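You operate a simulated robot arm through the tools that you are given. There is no shell and no other tool.

Carry out the task below with a simulated robot arm. There is one attempt and no reset: what you move stays moved.

## Task
Warm the green ring on the white warmer at 30 degrees.
Fine: lay it on the plate and leave it there; when the green lamp lights, switch off and turn the dial back to 20.

The check looks at the end state, three seconds after you hand in, the way a careful person would. Anything else that was tipped, shoved, dropped, spilled or broken makes it a failure.

## Robot
A 6-joint arm with a two-finger gripper, fixed in place. Base frame: the origin is on the floor under the middle of its stand, x ahead of it, y to its left, z up; the work surface is at about z = 0.8. Units: m, rad, N and s.
With the tool pointing down near the work surface it reaches from about 0.1 to 0.7 m from the base axis. Its first joint turns from -1.152 to 1.152 rad. Payload 2.45 kg.
The TCP is the grasp point between the finger pads, 0.03 m short of the fingertips. In the tool frame z runs along the fingers and y along their closing line. The gripper opens to 0.106 m; its body begins 0.079 m behind the TCP.
Orientation is that of the tool frame in the base frame, as a unit quaternion [w, x, y, z]. With the fingers straight down and closing along the base's y, the tool's x points along the base's -x, its y along +y and its z along -z.

## Interface
- The arm moves only by the tool step_arm. Its argument "rows" is a list of rows, each a list of 7 numbers: the shift along the base's x, y, z in m, then the turn, a rotation vector about the base's x, y, z in rad, then the closure, from 0 (fully open) to 1 (shut). In form: [[dx, dy, dz, ax, ay, az, jaw], ...]. A call has 1 to 20 rows; each row shifts and turns the commanded pose from where the row before left it. A row lasts 0.2 s, in which the tool goes at most 0.05 m and 0.15 rad; a call with a longer step from one row to the next is refused whole, and so is a gripper value outside its range. A pose out of reach is approached as far as the arm can. The call stops where the force on the tool passes 40 N (or 10 N more than at its start, if that is more) or the arm is blocked; 0.2 s more then pass. Each finger travels about 0.153 m/s and halts on what it meets, pressing with about 38 N; the grip force reading is that of the motor and also rises with nothing between the fingers. The clock runs only during rows and for 0.2 s after the last one: add rows that do not move to give the fingers time. It gives the time, the measured TCP pose, the force on the tool (base axes), the opening and the grip force at its end, in the units of the frame above (readings bear some noise), with the torque about the TCP (base axes, N m) and any sound that the robot's microphone picked up.
- Cameras (640 x 400 px; columns grow to the right, rows downward): "scene" is fixed at [0.0345, 0.4008, 1.3997]; the picture's right is [-0.93, -0.37, 0.00], its down [-0.23, 0.58, -0.78] and it looks along [0.29, -0.72, -0.63] (base axes); focal length 334 px, centre (320, 200). "wrist" rides on the gripper at [0.076, -0.002, -0.106] in the tool frame; the picture's right is [0.02, 1.00, 0.00], its down [-0.78, 0.02, -0.62] and it looks along [-0.62, 0.01, 0.78] (tool axes); focal length 247 px, centre (320, 200). There is no depth. A picture from a camera that has moved, and an enlarged one, comes with that camera's place and axes in the base frame and with its lens.
- get_image(camera): a new picture of that camera. The clock stands still meanwhile.
- zoom(camera, box): a new picture of the part [left, top, right, bottom] of that camera's present view, enlarged. The clock stands still meanwhile.
- sign_off(): hands the job in; it is judged then, once.

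Places have to be worked out from the pictures, the camera data and where the tool is seen. Open the gripper and draw the arm clear of the work before you hand the job in, unless the task says otherwise.

The tools are called after ">>>" as a command line: name --pt "numbers of a row" for each row, then --argument value for the rest, lists and objects as JSON in quotes. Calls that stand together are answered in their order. step_arm: Moves the arm, as the interface text tells. Its arguments: {"type":"object","properties":{"rows":{"type":"array","items":{"type":"array","items":{"type":"number"}}}},"required":["rows"]} The other tools are called the same way: get_image (camera) takes a picture; zoom (camera, box) takes an enlarged picture of a part of a camera's view; sign_off () hands the job in.

At the start:

```text
clock: 0.0
eef_pos: [0.3234, 0.0758, 1.1795]
tcp_rot: [0.0, 0.001, 1.0, 0.0]
wrist_force: [-0.2, 0.8, 0.3]
wrist_torque: [-0.02, 0.02, 0.01]
finger_gap: 0.1062
finger_force: 0.2
```

scene: 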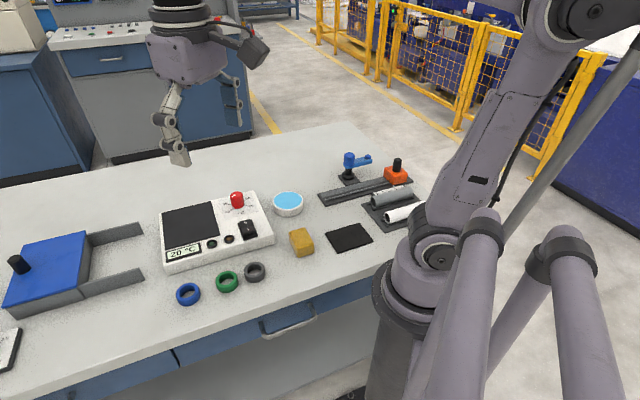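
wrist: 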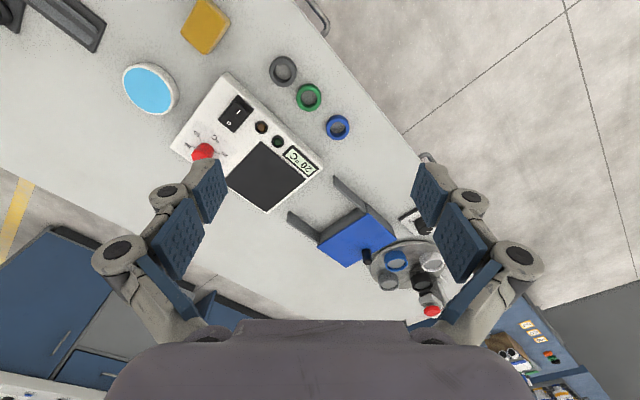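

I see the white warmer with a dark plate, a 20 °C display, a red dial, two lamps and a rocker switch, with three rings in front of it. I'll zoom in on these for detail before moving.

>>> zoom --camera "scene" --box '[140, 170, 320, 310]'

>>> zoom --camera "wrist" --box '[160, 40, 360, 220]'

>>> zoom --camera "scene" --box '[200, 170, 290, 260]'

```text
2.86 times, centred on (230, 240) of scene
camera zoom: at [0.0345, 0.4008, 1.3997], right [-0.93, -0.37, 0.0], down [-0.23, 0.58, -0.78], along [0.29, -0.72, -0.63], focal length 954 px, centre (577, 86)
```

zoom: 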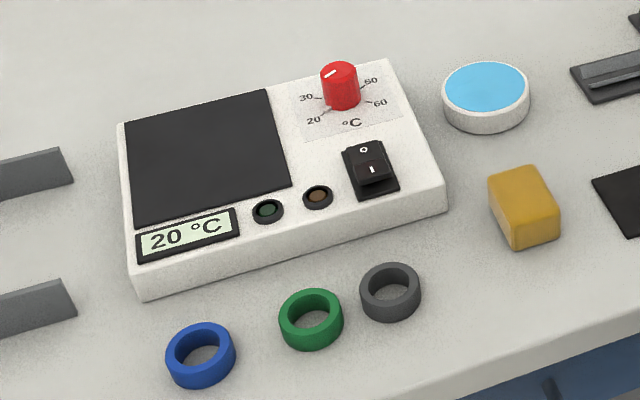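

```text
2.22 times, centred on (260, 130) of wrist
camera zoom: at [0.2464, 0.0742, 1.2852], right [-0.02, 1.0, 0.0], down [0.78, 0.02, 0.62], along [0.62, 0.01, -0.78], focal length 549 px, centre (453, 356)
```

zoom: 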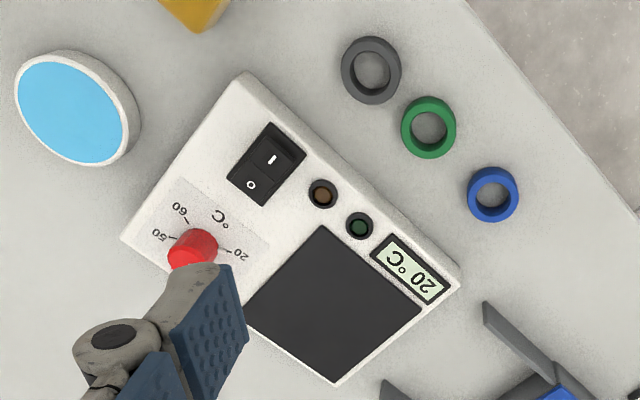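

```text
4.44 times, centred on (245, 215) of scene
camera zoom: at [0.0345, 0.4008, 1.3997], right [-0.93, -0.37, 0.0], down [-0.23, 0.58, -0.78], along [0.29, -0.72, -0.63], focal length 1484 px, centre (653, 133)
```

zoom: 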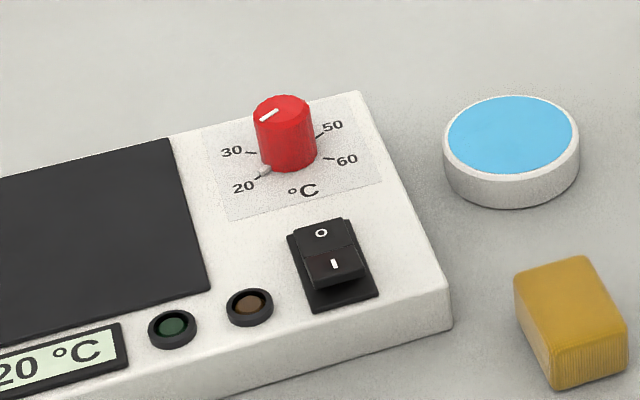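

The warmer sits around x 0.35–0.45, y −0.1–0.1 with its top near z 0.83, and the green ring is near (0.385, 0.057). I'll move to a viewpoint where the wrist camera looks squarely at the warmer and rings.

>>> step_arm --pt "-0.018 -0.0265 -0.0325 0 0 0 0" --pt "-0.018 -0.0265 -0.0325 0 0 0 0" --pt "-0.018 -0.0265 -0.0325 0 0 0 0" --pt "-0.018 -0.0265 -0.0325 0 0 0 0" --pt "0 0 0 0 0 0 0"

```text
clock: 1.2
eef_pos: [0.2513, -0.0302, 1.0465]
tcp_rot: [0.0, 0.0, 1.0, 0.0]
wrist_force: [-0.5, 0.1, 0.1]
wrist_torque: [0.0, 0.01, -0.02]
finger_gap: 0.106
finger_force: 0.1
```

The arm is at (0.251, −0.030, 1.047), as commanded. Next I take pictures from both cameras to locate things more precisely.

>>> get_image --camera "wrist"

>>> get_image --camera "scene"

```text
taken
camera wrist: at [0.1752, -0.0316, 1.1529], right [-0.02, 1.0, 0.0], down [0.78, 0.02, 0.62], along [0.62, 0.01, -0.78], focal length 247 px, centre (320, 200)
```

wrist: 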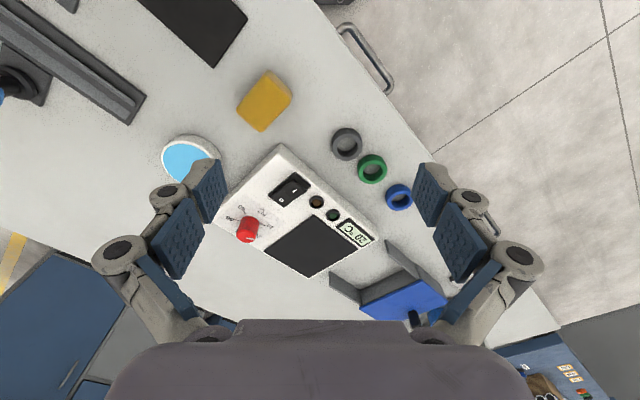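

```text
taken
```

scene: 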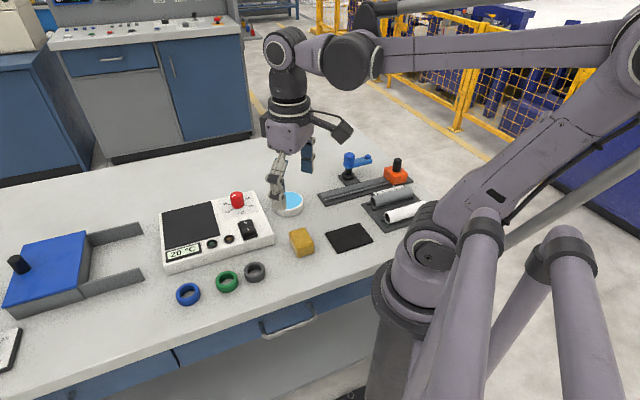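

>>> zoom --camera "wrist" --box '[210, 110, 430, 285]'

>>> zoom --camera "wrist" --box '[210, 160, 330, 280]'

```text
2.29 times, centred on (320, 198) of wrist
camera zoom: at [0.1752, -0.0316, 1.1529], right [-0.02, 1.0, 0.0], down [0.78, 0.02, 0.62], along [0.62, 0.01, -0.78], focal length 564 px, centre (320, 206)
```

zoom: 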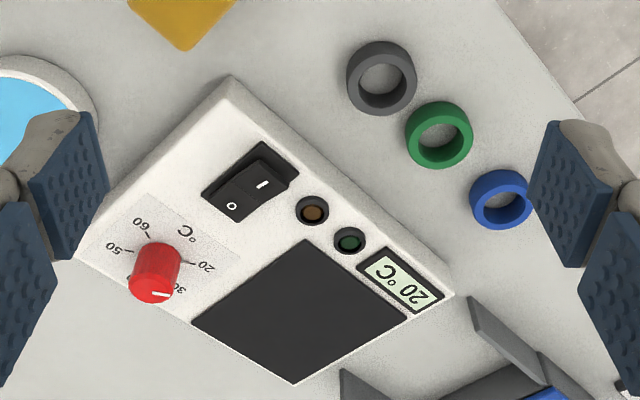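

```text
3.33 times, centred on (270, 220) of wrist
camera zoom: at [0.1752, -0.0316, 1.1529], right [-0.02, 1.0, 0.0], down [0.78, 0.02, 0.62], along [0.62, 0.01, -0.78], focal length 823 px, centre (487, 133)
```

zoom: 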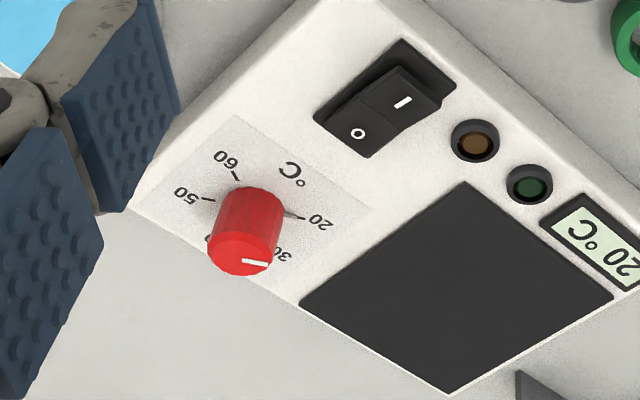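

From both cameras the positions agree: green ring ≈ (0.384, 0.057), plate centre ≈ (0.56, −0.043), knob ≈ (0.486, −0.149), rocker "I" ≈ (0.405, −0.067) and "O" ≈ (0.428, −0.09), with the device turned 45°. I go above the green ring with the jaw turned 45° so that the fingers straddle it across the row of rings.

>>> step_arm --pt "0.022 0.0145 -0.014 0 0 0.131 0" --pt "0.022 0.0145 -0.014 0 0 0.131 0" --pt "0.022 0.0145 -0.014 0 0 0.131 0" --pt "0.022 0.0145 -0.014 0 0 0.131 0" --pt "0.022 0.0145 -0.014 0 0 0.131 0" --pt "0.022 0.0145 -0.014 0 0 0.131 0" --pt "0 0 0 0 0 0 0"

>>> get_image --camera "wrist"

>>> get_image --camera "scene"

```text
clock: 2.8
eef_pos: [0.3833, 0.0548, 0.9639]
tcp_rot: [0.0, -0.384, 0.923, 0.0]
wrist_force: [-0.4, 0.7, -0.2]
wrist_torque: [0.05, -0.03, -0.03]
finger_gap: 0.1063
finger_force: 0.1
```

```text
taken
camera wrist: at [0.3302, 0.0001, 1.0699], right [-0.72, 0.69, 0.0], down [0.54, 0.57, 0.62], along [0.43, 0.45, -0.78], focal length 247 px, centre (320, 200)
```

wrist: 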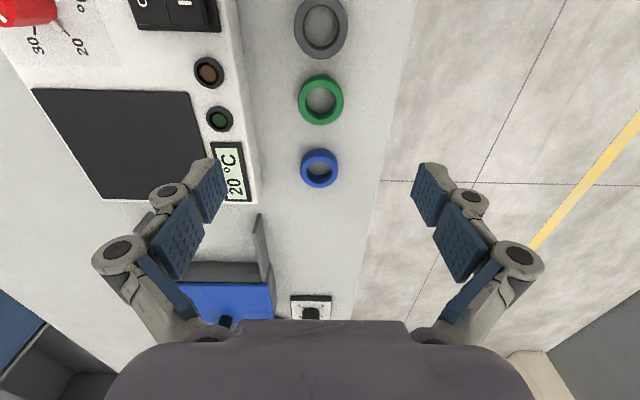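

```text
taken
```

scene: 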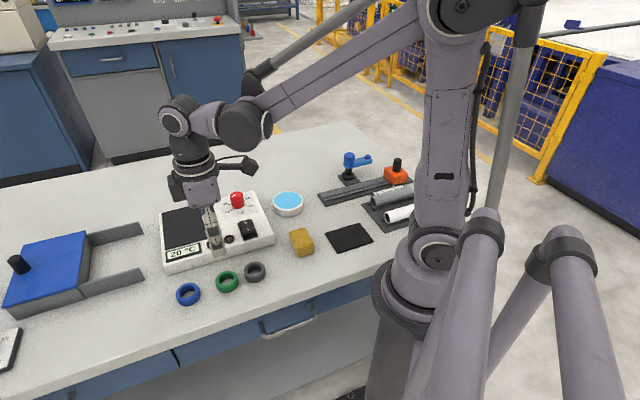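

The ring sits at image column 321, right under the jaw's mid-line, which puts it at (0.382, 0.055). I zoom in to confirm its centre and clearances.

>>> zoom --camera "wrist" --box '[220, 20, 420, 145]'

>>> zoom --camera "scene" --box '[160, 180, 300, 310]'

```text
3.20 times, centred on (320, 82) of wrist
camera zoom: at [0.3302, 0.0001, 1.0699], right [-0.72, 0.69, 0.0], down [0.54, 0.57, 0.62], along [0.43, 0.45, -0.78], focal length 790 px, centre (320, 576)
```

zoom: 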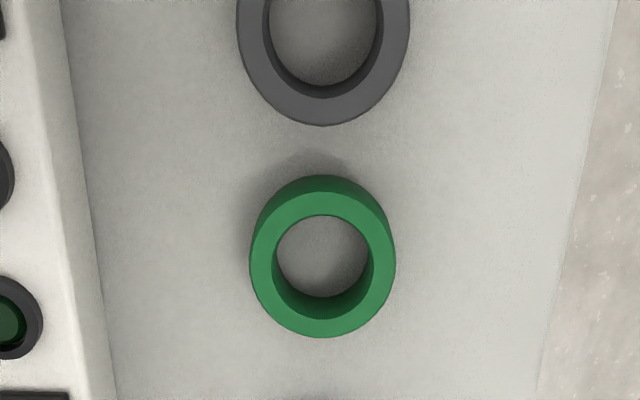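

```text
3.08 times, centred on (230, 245) of scene
camera zoom: at [0.0345, 0.4008, 1.3997], right [-0.93, -0.37, 0.0], down [-0.23, 0.58, -0.78], along [0.29, -0.72, -0.63], focal length 1028 px, centre (597, 62)
```

zoom: 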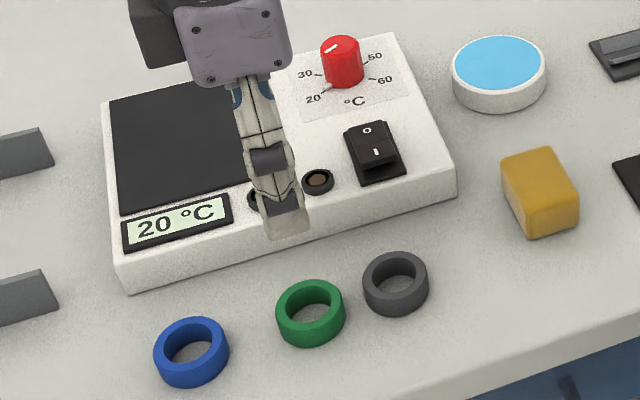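

The ring's top centre works out to (0.383, 0.056) with about 46 mm outer diameter, within 1–2 mm of the TCP. I narrow the jaw slightly for clearance to the warmer and descend to z ≈ 0.836.

>>> step_arm --pt "0 0 0 0 0 0 0.25" --pt "0 0.001 -0.03 0 0 0 0.25" --pt "0 0 -0.03 0 0 0 0.25" --pt "0 0 -0.03 0 0 0 0.25" --pt "0 0 -0.025 0 0 0 0.25" --pt "0 0 -0.012 0 0 0 0.25" --pt "0 0 0 0 0 0 0.25"

>>> get_image --camera "wrist"

>>> zoom --camera "scene" --box '[160, 180, 300, 310]'

```text
clock: 4.4
eef_pos: [0.3842, 0.0569, 0.8384]
tcp_rot: [-0.001, -0.383, 0.924, 0.0]
wrist_force: [-0.3, -1.0, 0.0]
wrist_torque: [0.0, 0.0, 0.02]
finger_gap: 0.0793
finger_force: 0.0
```

```text
taken
camera wrist: at [0.3309, 0.0024, 0.9444], right [-0.72, 0.69, 0.0], down [0.54, 0.57, 0.62], along [0.43, 0.45, -0.78], focal length 247 px, centre (320, 200)
```

wrist: 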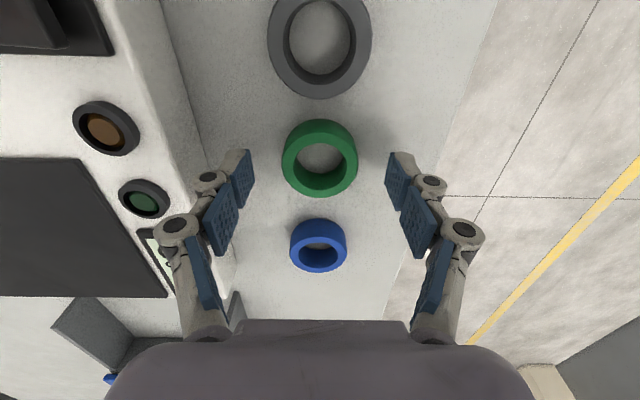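

```text
3.08 times, centred on (230, 245) of scene
camera zoom: at [0.0344, 0.4008, 1.3997], right [-0.93, -0.37, 0.0], down [-0.23, 0.58, -0.78], along [0.29, -0.72, -0.63], focal length 1028 px, centre (597, 62)
```

zoom: 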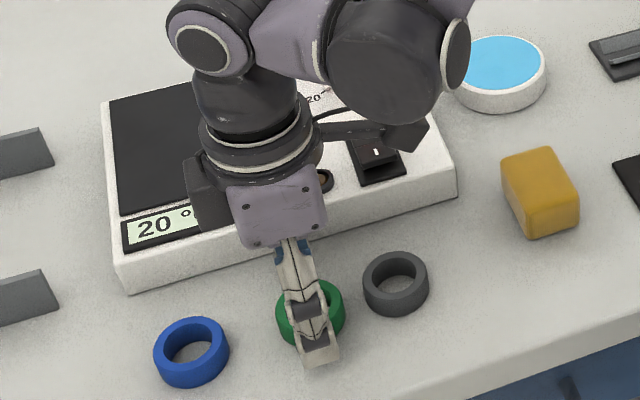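

The fingers straddle the green ring with clear space to the warmer and other rings. I lower 4 mm more and close on the ring.

>>> step_arm --pt "0 0 -0.004 0 0 0 0.25" --pt "0 0 0 0 0 0 0.4" --pt "0 0 0 0 0 0 0.7" --pt "0 0 0 0 0 0 1.0" --pt "0 0 0 0 0 0 1.0" --pt "0 0 0 0 0 0 1.0"

>>> get_image --camera "wrist"

```text
clock: 5.8
eef_pos: [0.3837, 0.0571, 0.834]
tcp_rot: [0.001, -0.383, 0.924, -0.001]
wrist_force: [0.0, 0.7, 0.0]
wrist_torque: [0.01, 0.02, -0.03]
finger_gap: 0.0448
finger_force: 37.7
```

```text
taken
camera wrist: at [0.3308, 0.0025, 0.9403], right [-0.72, 0.69, 0.0], down [0.54, 0.57, 0.62], along [0.43, 0.45, -0.78], focal length 247 px, centre (320, 200)
```

wrist: 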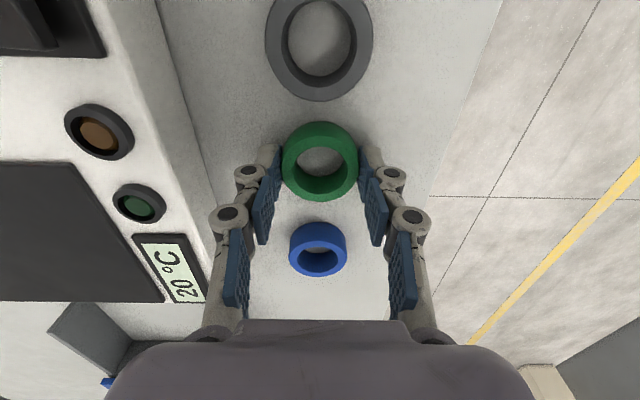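

The ring is gripped (gap 44.8 mm, 38 N). I lift it straight up and carry it over the plate centre at (0.56, −0.043).

>>> step_arm --pt "0 0 0.02 0 0 0 1" --pt "0 0 0.035 0 0 0 1" --pt "0 0 0.035 0 0 0 1" --pt "0 0 0.02 0 0 0 1" --pt "0.0352 -0.02 0 0 0 0 1" --pt "0.0352 -0.02 0 0 0 0 1" --pt "0.0352 -0.02 0 0 0 0 1" --pt "0.0352 -0.02 0 0 0 0 1" --pt "0.0352 -0.02 0 0 0 0 1" --pt "0 0 0 0 0 0 1"

>>> get_image --camera "wrist"

>>> get_image --camera "scene"

```text
clock: 8.0
eef_pos: [0.5599, -0.0443, 0.9445]
tcp_rot: [0.0, -0.384, 0.923, 0.0]
wrist_force: [0.3, 0.4, -0.1]
wrist_torque: [0.0, -0.01, 0.0]
finger_gap: 0.0447
finger_force: 37.9
```

```text
taken
camera wrist: at [0.5071, -0.0989, 1.0501], right [-0.72, 0.69, 0.0], down [0.54, 0.57, 0.62], along [0.43, 0.45, -0.78], focal length 247 px, centre (320, 200)
```

wrist: 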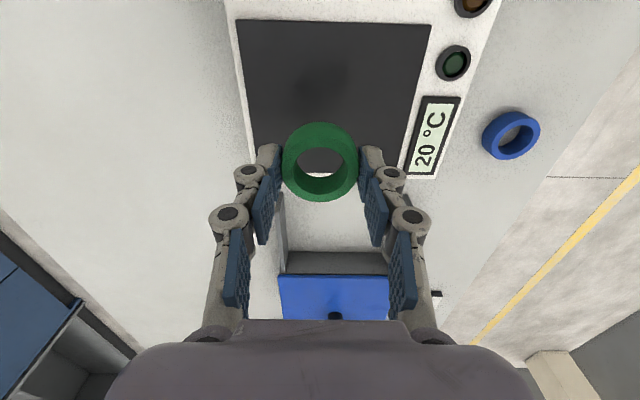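

```text
taken
```

scene: 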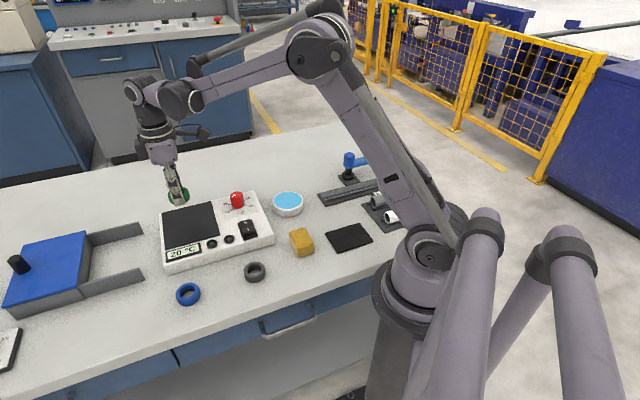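

The ring hangs over the plate. The plate's centre line appears about 5–10 mm toward the display side, so I shift slightly that way and descend to just above the expected contact height (~0.866).

>>> step_arm --pt "-0.005 0.005 -0.02 0 0 0 1" --pt "0 0 -0.03 0 0 0 1" --pt "0 0 -0.018 0 0 0 1" --pt "0 0 -0.004 0 0 0 1" --pt "0 0 0 0 0 0 1"

>>> zoom --camera "scene" --box '[120, 160, 260, 280]'

>>> get_image --camera "wrist"

```text
clock: 9.2
eef_pos: [0.5552, -0.0389, 0.8744]
tcp_rot: [0.001, -0.384, 0.924, 0.0]
wrist_force: [3.1, 0.3, 41.0]
wrist_torque: [0.01, 0.2, -0.13]
finger_gap: 0.0448
finger_force: 38.2
```

```text
3.33 times, centred on (190, 220) of scene
camera zoom: at [0.0338, 0.4008, 1.3997], right [-0.93, -0.37, 0.0], down [-0.23, 0.58, -0.78], along [0.29, -0.72, -0.63], focal length 1113 px, centre (753, 133)
```

zoom: 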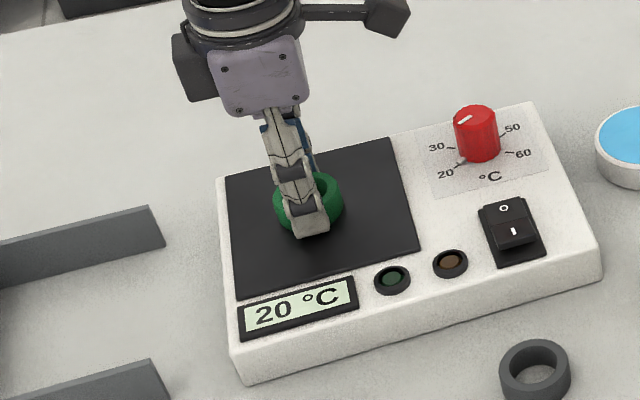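

```text
taken
camera wrist: at [0.5018, -0.0928, 0.9798], right [-0.72, 0.69, 0.0], down [0.54, 0.57, 0.62], along [0.43, 0.45, -0.78], focal length 247 px, centre (320, 200)
```

wrist: 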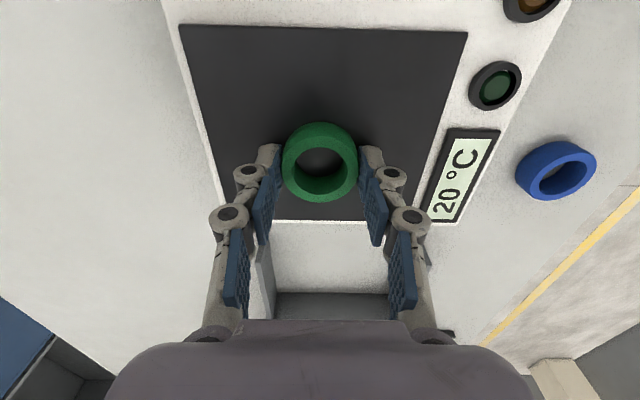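

The ring already touched the plate (41 N upward at z 0.874), so the plate top is at about z 0.84. I ease up by 2 mm to take off the pressure and read the force.

>>> step_arm --pt "0 0 0.001 0 0 0 1" --pt "0 0 0 0 0 0 1"

```text
clock: 9.8
eef_pos: [0.5542, -0.0381, 0.8733]
tcp_rot: [0.001, -0.383, 0.924, 0.0]
wrist_force: [7.0, -2.5, 31.5]
wrist_torque: [-0.06, -0.01, -0.14]
finger_gap: 0.0448
finger_force: 38.2
```

There is still 31 N of pressure at z 0.873, so the commanded pose is still below contact. I keep easing upward in small steps.

>>> step_arm --pt "0 0 0.001 0 0 0 1" --pt "0 0 0 0 0 0 1"

```text
clock: 10.4
eef_pos: [0.5557, -0.0382, 0.8742]
tcp_rot: [0.0, -0.383, 0.924, 0.0]
wrist_force: [5.1, -2.5, 8.9]
wrist_torque: [-0.06, -0.19, -0.02]
finger_gap: 0.0444
finger_force: 37.9
```

The force is down to 9 N at z 0.874, so the ring now rests lightly on the plate. I open the jaw gently to release it and then check.

>>> step_arm --pt "0 0 0.0004 0 0 0 0.56" --pt "0 0 0 0 0 0 0.5" --pt "0 0 0 0 0 0 0.4" --pt "0 0 0 0 0 0 0.3" --pt "0 0 0 0 0 0 0.3"

>>> get_image --camera "wrist"

```text
clock: 11.6
eef_pos: [0.5543, -0.0378, 0.8747]
tcp_rot: [0.0, -0.384, 0.923, 0.0]
wrist_force: [-0.2, 0.0, -0.1]
wrist_torque: [0.0, 0.0, -0.04]
finger_gap: 0.074
finger_force: 0.0
```

```text
taken
camera wrist: at [0.5013, -0.0929, 0.9809], right [-0.72, 0.69, 0.0], down [0.54, 0.57, 0.62], along [0.43, 0.45, -0.78], focal length 247 px, centre (320, 200)
```

wrist: 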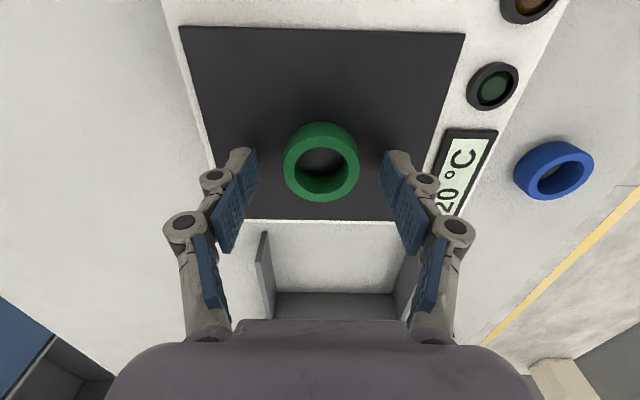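

The ring lies released on the plate, well inside its edges. I lift away and move over the red dial for a close look at it.

>>> step_arm --pt "0 0 0.03 0 0 0 0.3" --pt "0 0 0.045 0 0 0 0.2" --pt "0 0 0.03 0 0 0 0" --pt "-0.0228 -0.037 0 0 0 0 0" --pt "-0.0228 -0.037 0 0 0 0 0" --pt "-0.0228 -0.037 0 0 0 0 0" --pt "0 0 0 0 0 0 0"

>>> get_image --camera "wrist"

>>> get_image --camera "scene"

```text
clock: 13.2
eef_pos: [0.485, -0.1491, 0.9797]
tcp_rot: [0.001, -0.383, 0.924, 0.0]
wrist_force: [-0.3, 0.5, -0.3]
wrist_torque: [0.03, 0.02, 0.03]
finger_gap: 0.1061
finger_force: 0.0
```

```text
taken
camera wrist: at [0.432, -0.2037, 1.0857], right [-0.72, 0.69, 0.0], down [0.54, 0.57, 0.62], along [0.43, 0.45, -0.78], focal length 247 px, centre (320, 200)
```

wrist: 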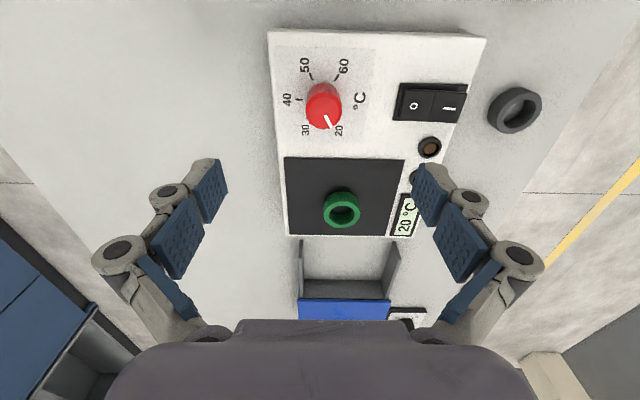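

```text
taken
```

scene: 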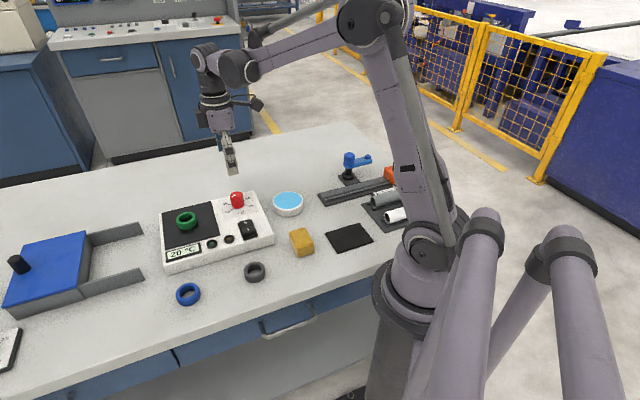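

>>> zoom --camera "wrist" --box '[260, 30, 400, 160]'

>>> zoom --camera "wrist" --box '[380, 60, 500, 160]'

>>> zoom --camera "scene" --box '[200, 170, 290, 260]'

```text
3.08 times, centred on (330, 95) of wrist
camera zoom: at [0.432, -0.2037, 1.0857], right [-0.72, 0.69, 0.0], down [0.54, 0.57, 0.62], along [0.43, 0.45, -0.78], focal length 760 px, centre (289, 523)
```

zoom: 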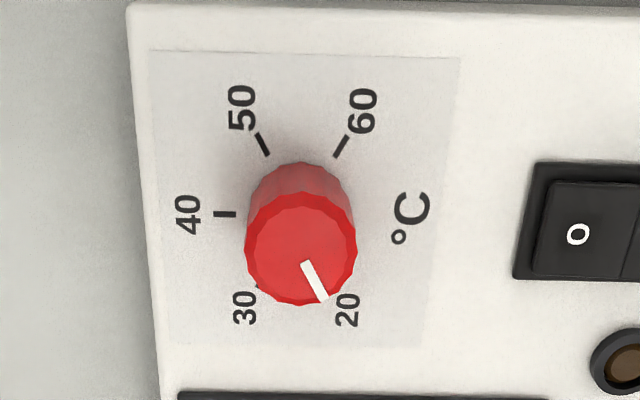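

```text
4.00 times, centred on (440, 110) of wrist
camera zoom: at [0.432, -0.2037, 1.0857], right [-0.72, 0.69, 0.0], down [0.54, 0.57, 0.62], along [0.43, 0.45, -0.78], focal length 988 px, centre (-160, 560)
```

zoom: 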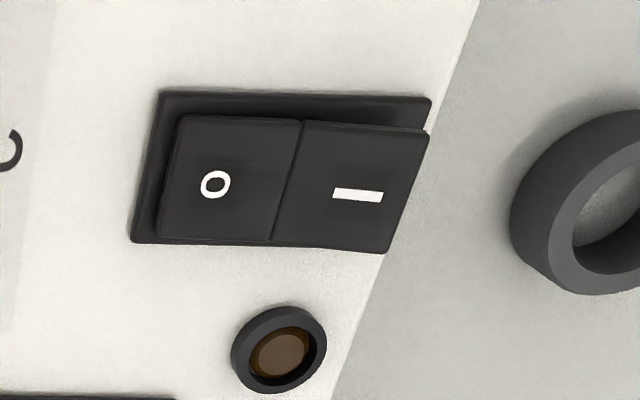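

```text
4.44 times, centred on (245, 215) of scene
camera zoom: at [0.0345, 0.4008, 1.3997], right [-0.93, -0.37, 0.0], down [-0.23, 0.58, -0.78], along [0.29, -0.72, -0.63], focal length 1484 px, centre (653, 133)
```

zoom: 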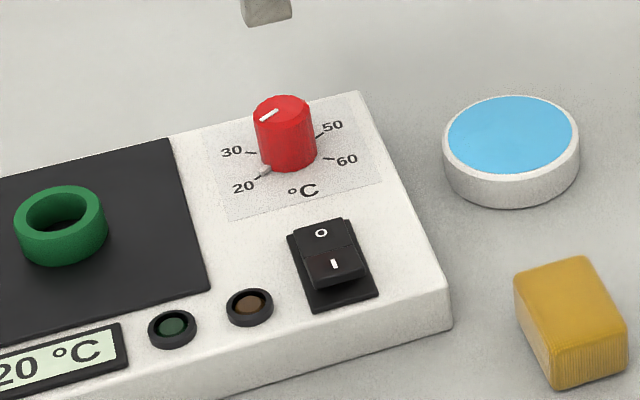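

The dial's scale is clear: 20 to 30 is a 60° clockwise turn (seen from above), and the knob centre is near (0.482, −0.149) with its top around z 0.87. I descend partway, fingers open around the knob, to refine the centring.

>>> step_arm --pt "-0.0025 0.0 -0.03 0 0 0 0" --pt "0 0 -0.025 0 0 0 0" --pt "0 0 -0.01 0 0 0 0" --pt "0 0 0 0 0 0 0"

>>> get_image --camera "wrist"

>>> zoom --camera "scene" --box '[200, 150, 290, 240]'

```text
clock: 14.2
eef_pos: [0.4841, -0.1483, 0.9158]
tcp_rot: [0.0, -0.383, 0.924, 0.0]
wrist_force: [-0.1, -0.2, 0.7]
wrist_torque: [-0.05, -0.04, 0.0]
finger_gap: 0.1061
finger_force: 0.1
```

```text
taken
camera wrist: at [0.4309, -0.2033, 1.0204], right [-0.72, 0.69, 0.0], down [0.54, 0.57, 0.62], along [0.43, 0.45, -0.78], focal length 247 px, centre (320, 200)
```

wrist: 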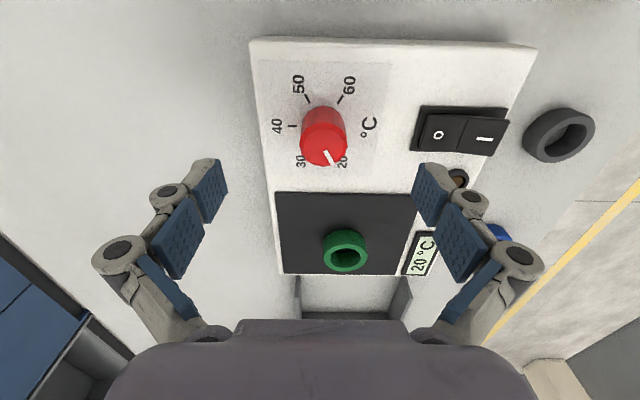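

```text
4.44 times, centred on (245, 195) of scene
camera zoom: at [0.0345, 0.4008, 1.3997], right [-0.93, -0.37, 0.0], down [-0.23, 0.58, -0.78], along [0.29, -0.72, -0.63], focal length 1484 px, centre (653, 222)
```

zoom: 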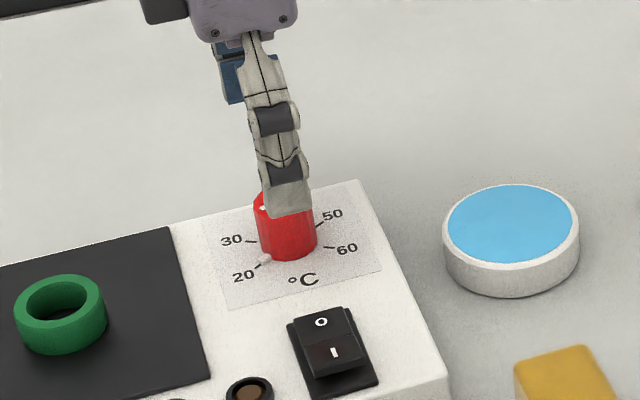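

The fingers are well spread either side of the knob in the view. I zoom to measure the knob's top centre precisely relative to the tool axis.

>>> zoom --camera "wrist" --box '[260, 70, 390, 190]'

```text
3.33 times, centred on (325, 130) of wrist
camera zoom: at [0.4309, -0.2033, 1.0204], right [-0.72, 0.69, 0.0], down [0.54, 0.57, 0.62], along [0.43, 0.45, -0.78], focal length 823 px, centre (303, 433)
```

zoom: 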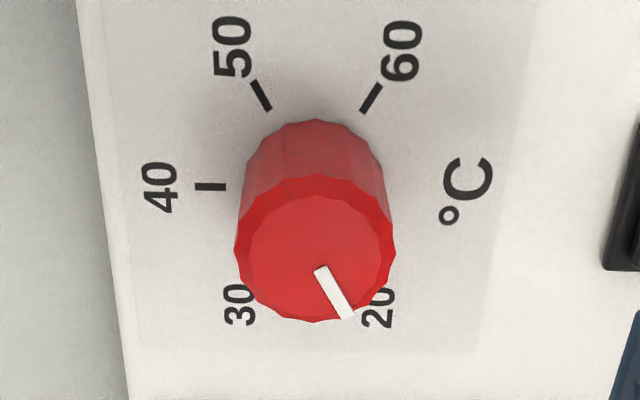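

The knob centre lies about 3–4 mm nearer and 2 mm right of the tool axis, i.e. at ≈ (0.481, −0.149), top z ≈ 0.871. I correct and lower until the fingertips are just above the panel (TCP z ≈ 0.876).

>>> step_arm --pt "-0.0033 -0.001 0 0 0 0 0.3" --pt "0 0 -0.015 0 0 0 0.3" --pt "0 0 -0.015 0 0 0 0.3" --pt "0 0 -0.008 0 0 0 0.3" --pt "0 0 0 0 0 0 0.3"

>>> get_image --camera "wrist"

>>> zoom --camera "scene" --box '[200, 150, 290, 240]'

```text
clock: 15.4
eef_pos: [0.4791, -0.1511, 0.8766]
tcp_rot: [0.0, -0.384, 0.923, 0.0]
wrist_force: [0.4, 0.5, 0.2]
wrist_torque: [0.05, 0.01, 0.01]
finger_gap: 0.0741
finger_force: 0.0
```

```text
taken
camera wrist: at [0.4268, -0.2048, 0.9827], right [-0.72, 0.69, 0.0], down [0.54, 0.57, 0.62], along [0.43, 0.45, -0.78], focal length 247 px, centre (320, 200)
```

wrist: 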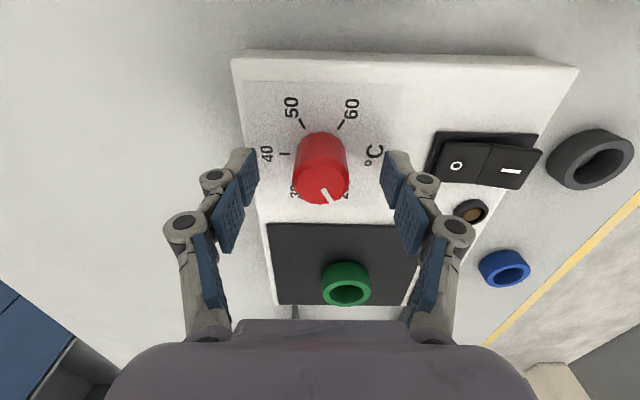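

```text
4.44 times, centred on (245, 195) of scene
camera zoom: at [0.0345, 0.4008, 1.3997], right [-0.93, -0.37, 0.0], down [-0.23, 0.58, -0.78], along [0.29, -0.72, -0.63], focal length 1484 px, centre (653, 222)
```

zoom: 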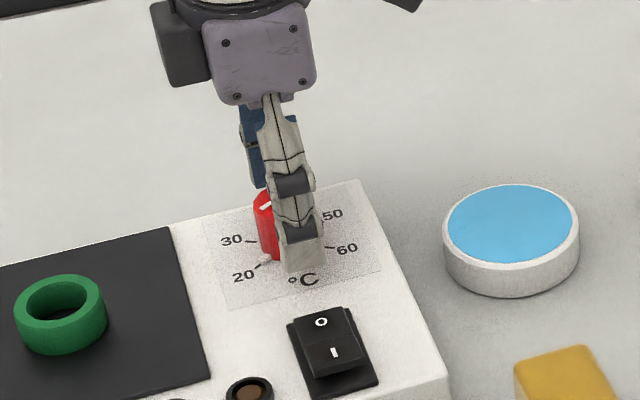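

The knob now appears centred at (320, 182), where the tool axis should be (321, 182). I close the fingers on it and check the reading.

>>> step_arm --pt "0 0 0 0 0 0 0.5" --pt "0 0 0 0 0 0 0.65" --pt "0 0 0 0 0 0 0.8" --pt "0 0 0 0 0 0 1.0" --pt "0 0 0 0 0 0 1.0"

>>> get_image --camera "wrist"

```text
clock: 16.6
eef_pos: [0.4801, -0.1495, 0.8772]
tcp_rot: [0.0, -0.383, 0.924, 0.001]
wrist_force: [-4.4, 3.5, -1.1]
wrist_torque: [0.11, 0.12, -0.01]
finger_gap: 0.0315
finger_force: 45.3
```

```text
taken
camera wrist: at [0.4267, -0.2045, 0.9829], right [-0.72, 0.69, 0.0], down [0.54, 0.57, 0.62], along [0.43, 0.45, -0.78], focal length 247 px, centre (320, 200)
```

wrist: 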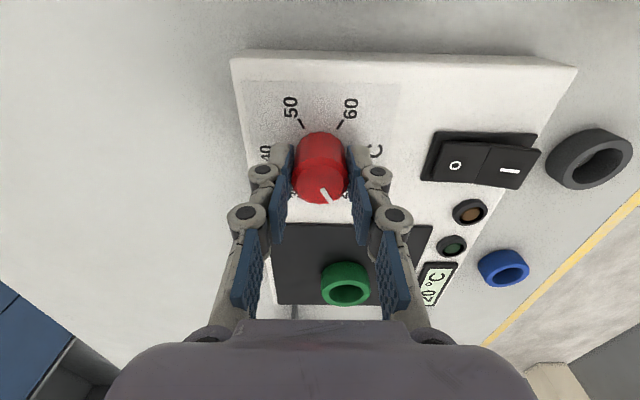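

The knob is gripped (gap 31.5 mm) with only a small side force of about 5 N. I turn it clockwise a first ~30° (negative about z) and check that the knob follows.

>>> step_arm --pt "0 0 0 0 0 -0.1 1" --pt "0 0 0 0 0 -0.1 1" --pt "0 0 0 0 0 -0.1 1" --pt "0 0 0 0 0 -0.1 1" --pt "0 0 0 0 0 -0.1 1" --pt "0 0 0 0 0 0 1"

>>> get_image --camera "wrist"

>>> zoom --camera "scene" --box '[150, 150, 290, 280]'

```text
clock: 18.0
eef_pos: [0.4796, -0.1496, 0.8772]
tcp_rot: [-0.001, -0.142, 0.99, 0.001]
wrist_force: [-17.9, 5.3, 13.3]
wrist_torque: [0.32, -0.33, -0.02]
finger_gap: 0.0313
finger_force: 45.0
```

```text
taken
camera wrist: at [0.4064, -0.1717, 0.9831], right [-0.3, 0.95, 0.0], down [0.75, 0.24, 0.62], along [0.59, 0.19, -0.78], focal length 247 px, centre (320, 200)
```

wrist: 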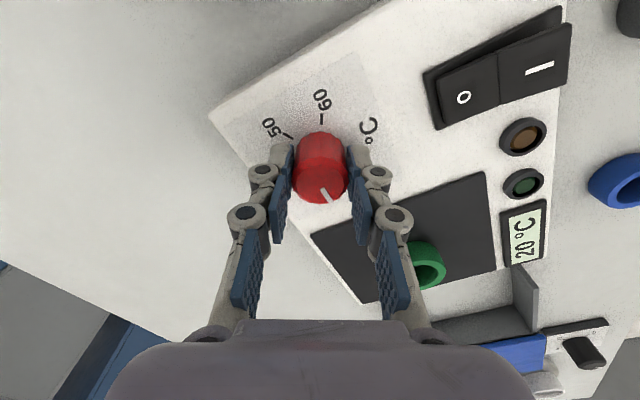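

```text
3.08 times, centred on (220, 215) of scene
camera zoom: at [0.0338, 0.401, 1.3997], right [-0.93, -0.37, 0.0], down [-0.23, 0.58, -0.78], along [0.29, -0.72, -0.63], focal length 1028 px, centre (628, 154)
```

zoom: 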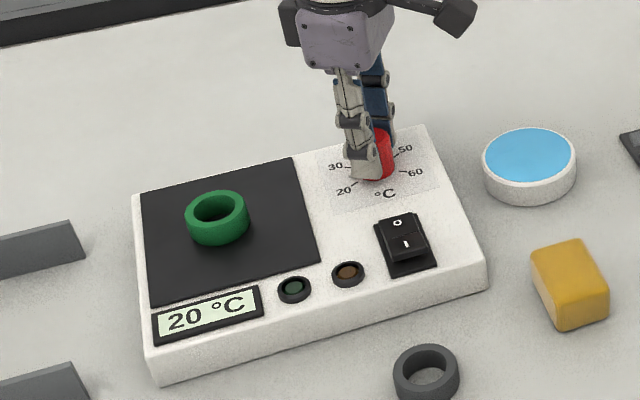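

The knob follows the gripper (now turned ~29°); a side force of about 18 N toward −x shows slight off-centring. I relieve that with a sub-millimetre shift and turn the remaining ~31°.

>>> step_arm --pt "-0.0006 0.0002 0.0004 0 0 0 1" --pt "-0.0001 0 0 0 0 -0.09 1" --pt "-0.0001 0 0 0 0 -0.09 1" --pt "-0.0001 0 0 0 0 -0.09 1" --pt "0 0 0 0 0 0 1"

```text
clock: 19.2
eef_pos: [0.4789, -0.1486, 0.8758]
tcp_rot: [0.0, -0.008, 1.0, 0.001]
wrist_force: [-6.7, 5.6, 13.6]
wrist_torque: [0.08, 1.03, -0.01]
finger_gap: 0.0315
finger_force: 44.6
```

Turned about 44° so far with the force down to ~7 N sideways. I turn the last ~16° and take pictures.

>>> step_arm --pt "0 0.0002 0.0003 0 0 -0.092 1" --pt "0 0 0 0 0 -0.092 1" --pt "0 0 0 0 0 -0.092 1" --pt "0 0 0 0 0 0 1"

>>> get_image --camera "wrist"

>>> zoom --camera "scene" --box '[150, 150, 290, 280]'

```text
clock: 20.2
eef_pos: [0.479, -0.1477, 0.8769]
tcp_rot: [0.0, 0.13, 0.992, 0.001]
wrist_force: [-8.8, 14.0, -16.9]
wrist_torque: [0.19, -0.35, 0.04]
finger_gap: 0.0313
finger_force: 44.6
```

```text
taken
camera wrist: at [0.4046, -0.1298, 0.9829], right [0.24, 0.97, 0.0], down [0.76, -0.19, 0.62], along [0.6, -0.14, -0.78], focal length 247 px, centre (320, 200)
```

wrist: 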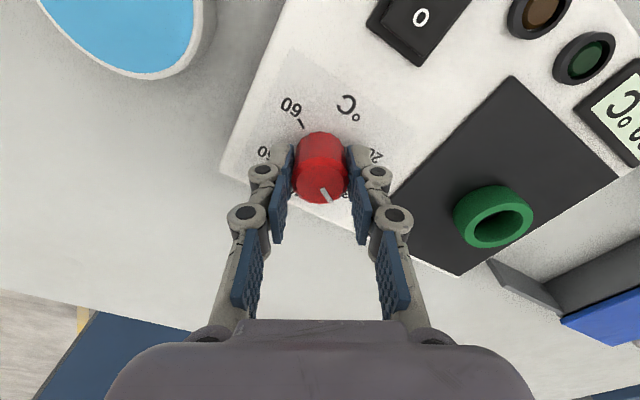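

```text
3.08 times, centred on (220, 215) of scene
camera zoom: at [0.0344, 0.401, 1.3996], right [-0.93, -0.37, 0.0], down [-0.23, 0.58, -0.78], along [0.29, -0.72, -0.63], focal length 1028 px, centre (628, 154)
```

zoom: 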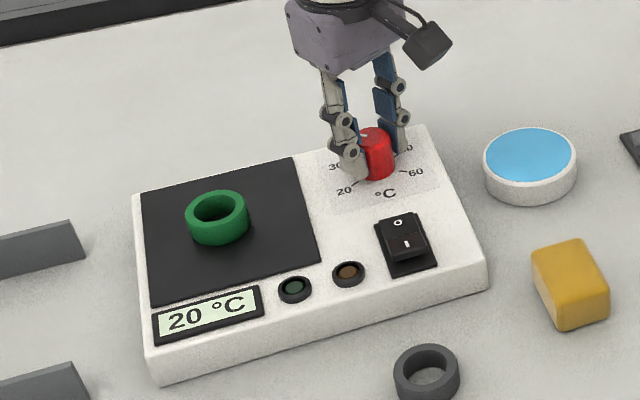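

The gripper has turned 60° in total; the display still reads 20 °C (presumably actual temperature). I open the fingers, lift clear, and check the pointer against the 30 mark.

>>> step_arm --pt "0 0 0 0 0 0 0.6" --pt "0 0 0 0 0 0 0.4" --pt "0 0 0 0 0 0 0.3" --pt "0 0 0.02 0 0 0 0.3" --pt "0 0 0.03 0 0 0 0.3" --pt "0 0 0.03 0 0 0 0.3" --pt "0 0 0 0 0 0 0.3"

>>> zoom --camera "wrist" --box '[240, 40, 420, 180]'

>>> zoom --camera "scene" --box '[200, 170, 290, 260]'

```text
clock: 21.8
eef_pos: [0.481, -0.1499, 0.957]
tcp_rot: [-0.001, 0.13, 0.992, 0.0]
wrist_force: [0.0, -0.1, 0.1]
wrist_torque: [-0.03, -0.02, 0.04]
finger_gap: 0.0743
finger_force: 0.0
```

```text
2.86 times, centred on (330, 110) of wrist
camera zoom: at [0.4056, -0.1314, 1.064], right [0.24, 0.97, 0.0], down [0.76, -0.18, 0.62], along [0.6, -0.15, -0.78], focal length 706 px, centre (291, 457)
```

zoom: 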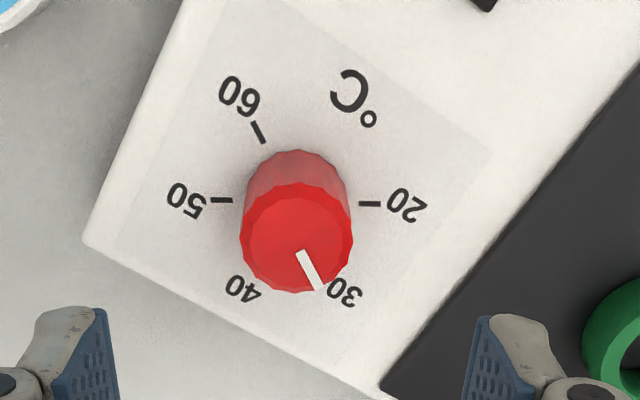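

```text
4.44 times, centred on (245, 215) of scene
camera zoom: at [0.0345, 0.4008, 1.3997], right [-0.93, -0.37, 0.0], down [-0.23, 0.58, -0.78], along [0.29, -0.72, -0.63], focal length 1484 px, centre (653, 133)
```

zoom: 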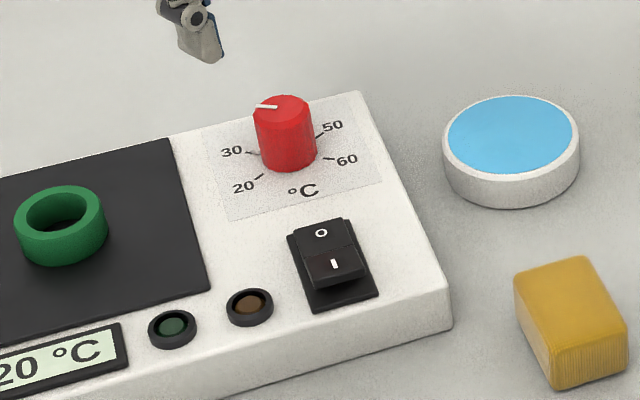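

The pointer now stands on the 30 mark. Next is the switch: "I" is at about (0.3995, −0.064), z ≈ 0.85. I close the jaw, turn it to line up with the rocker (−45°) and move above "I" for a look.

>>> step_arm --pt "-0.0206 0.0217 0.005 0 0 -0.131 0.5" --pt "-0.0206 0.0217 0 0 0 -0.131 0.8" --pt "-0.0206 0.0217 0 0 0 -0.131 1" --pt "-0.0206 0.0217 0 0 0 -0.131 1" --pt "0 0 0 0 0 0 1" --pt "0 0 0 0 0 0 1"

>>> get_image --camera "wrist"

>>> zoom --camera "scene" --box '[150, 150, 290, 280]'

```text
clock: 23.2
eef_pos: [0.395, -0.0633, 0.9635]
tcp_rot: [0.0, 0.382, 0.924, 0.0]
wrist_force: [-0.2, 0.4, -0.4]
wrist_torque: [0.01, -0.02, 0.01]
finger_gap: 0.0003
finger_force: 28.7
```

```text
taken
camera wrist: at [0.3398, -0.0097, 1.0698], right [0.69, 0.72, 0.0], down [0.57, -0.54, 0.62], along [0.45, -0.43, -0.78], focal length 247 px, centre (320, 200)
```

wrist: 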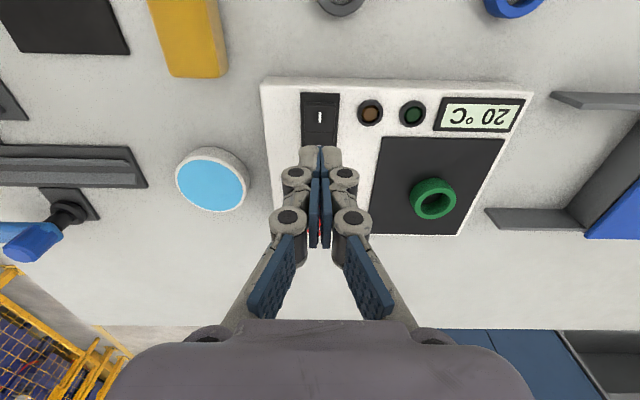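

```text
3.08 times, centred on (220, 215) of scene
camera zoom: at [0.0344, 0.4008, 1.3997], right [-0.93, -0.37, 0.0], down [-0.23, 0.58, -0.78], along [0.29, -0.72, -0.63], focal length 1028 px, centre (628, 154)
```

zoom: 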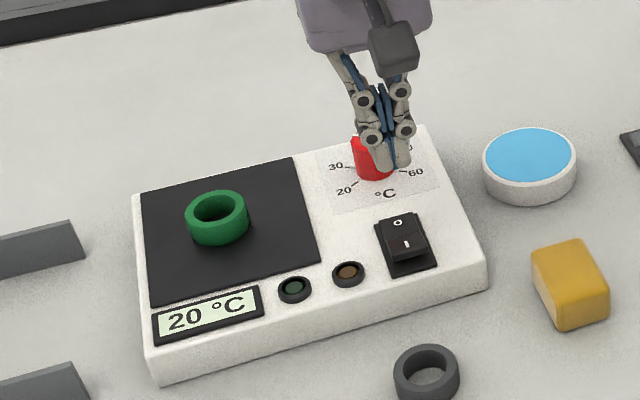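

From this view "I" sits about 3 mm inward of the tool axis, so the closed fingertips will press the outer half of the "I" side. I descend to just above it.

>>> step_arm --pt "0.0005 -0.0005 -0.035 0 0 0 1" --pt "0 0 -0.03 0 0 0 1" --pt "0 0 -0.01 0 0 0 1" --pt "0 0 0 0 0 0 1"

>>> get_image --camera "wrist"

>>> zoom --camera "scene" --box '[190, 180, 290, 270]'

```text
clock: 24.2
eef_pos: [0.3966, -0.0656, 0.8876]
tcp_rot: [0.0, 0.381, 0.925, 0.0]
wrist_force: [0.8, 1.0, 0.0]
wrist_torque: [-0.03, 0.02, 0.0]
finger_gap: 0.0
finger_force: 29.2
```

```text
taken
camera wrist: at [0.3405, -0.0118, 0.9935], right [0.69, 0.72, 0.0], down [0.57, -0.54, 0.62], along [0.45, -0.43, -0.78], focal length 247 px, centre (320, 200)
```

wrist: 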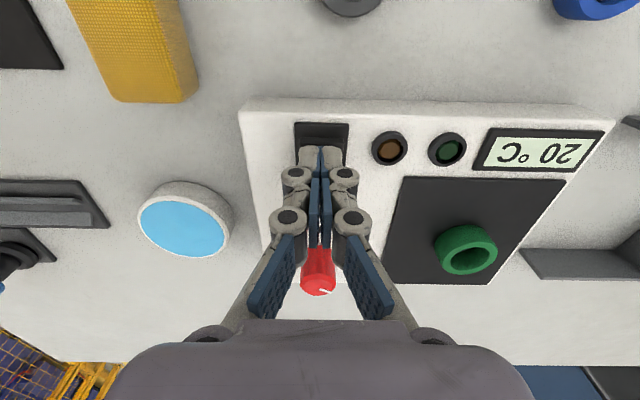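

```text
4.44 times, centred on (240, 225) of scene
camera zoom: at [0.0344, 0.4008, 1.3997], right [-0.93, -0.37, 0.0], down [-0.23, 0.58, -0.78], along [0.29, -0.72, -0.63], focal length 1484 px, centre (676, 89)
```

zoom: 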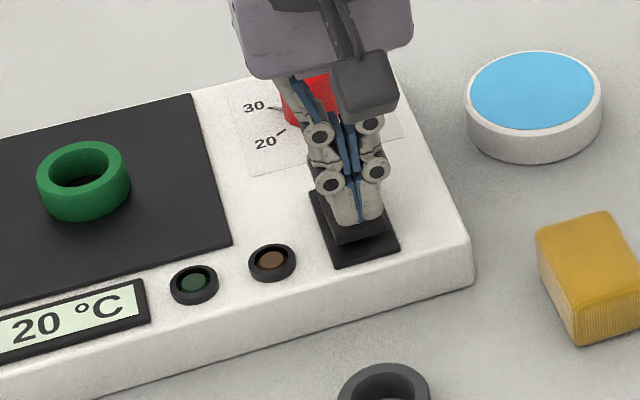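

The closed tips stand over the outer half of the "I" side. I press down in small steps; the call stops by itself on force.

>>> step_arm --pt "0 0 -0.002 0 0 0 1" --pt "0 0 -0.002 0 0 0 1" --pt "0 0 -0.0015 0 0 0 1" --pt "0 0 -0.0015 0 0 0 1" --pt "0 0 -0.0015 0 0 0 1" --pt "0 0 0 0 0 0 1"

>>> zoom --camera "scene" --box '[190, 180, 290, 270]'

```text
clock: 25.6
eef_pos: [0.3959, -0.0625, 0.8785]
tcp_rot: [0.0, 0.382, 0.924, 0.0]
wrist_force: [-1.0, 0.9, 1.0]
wrist_torque: [0.02, 0.0, 0.0]
finger_gap: 0.0
finger_force: 28.9
```

```text
4.44 times, centred on (240, 225) of scene
camera zoom: at [0.0344, 0.4008, 1.3997], right [-0.93, -0.37, 0.0], down [-0.23, 0.58, -0.78], along [0.29, -0.72, -0.63], focal length 1484 px, centre (676, 89)
```

zoom: 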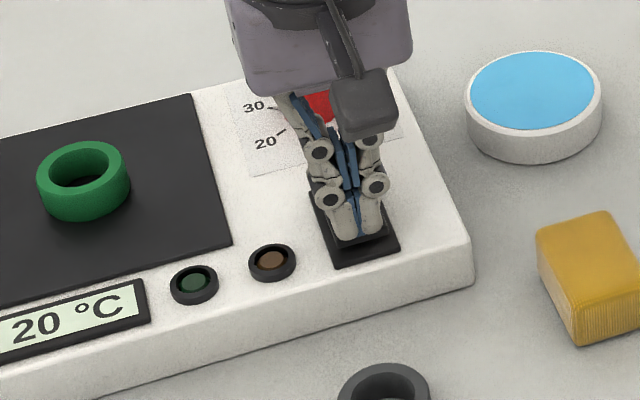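

No contact yet at fingertip z ≈ 0.8485. I continue pressing down in 1 mm steps.

>>> step_arm --pt "0 0 -0.001 0 0 0 1" --pt "0 0 -0.001 0 0 0 1" --pt "0 0 -0.001 0 0 0 1" --pt "0 0 0 0 0 0 1"

>>> zoom --camera "scene" --box '[190, 180, 290, 270]'

>>> zoom --camera "wrist" --box '[260, 80, 380, 200]'

```text
clock: 26.6
eef_pos: [0.3973, -0.0627, 0.8754]
tcp_rot: [0.001, 0.381, 0.924, -0.001]
wrist_force: [1.0, -0.7, 9.6]
wrist_torque: [-0.07, -0.11, -0.03]
finger_gap: 0.0057
finger_force: 28.5
```

```text
4.44 times, centred on (240, 225) of scene
camera zoom: at [0.0343, 0.4008, 1.3997], right [-0.93, -0.37, 0.0], down [-0.23, 0.58, -0.78], along [0.29, -0.72, -0.63], focal length 1484 px, centre (676, 89)
```

zoom: 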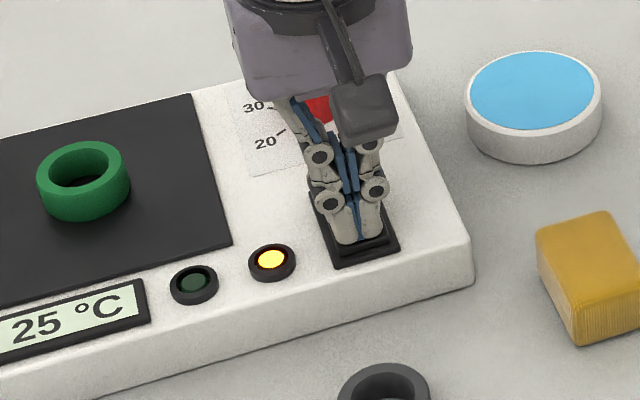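

```text
3.33 times, centred on (320, 140) of wrist
camera zoom: at [0.3414, -0.0097, 0.9817], right [0.69, 0.72, 0.0], down [0.57, -0.54, 0.62], along [0.45, -0.43, -0.78], focal length 823 px, centre (320, 400)
```

zoom: 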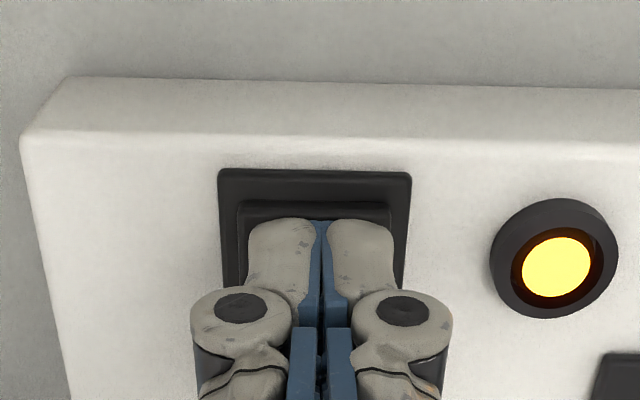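

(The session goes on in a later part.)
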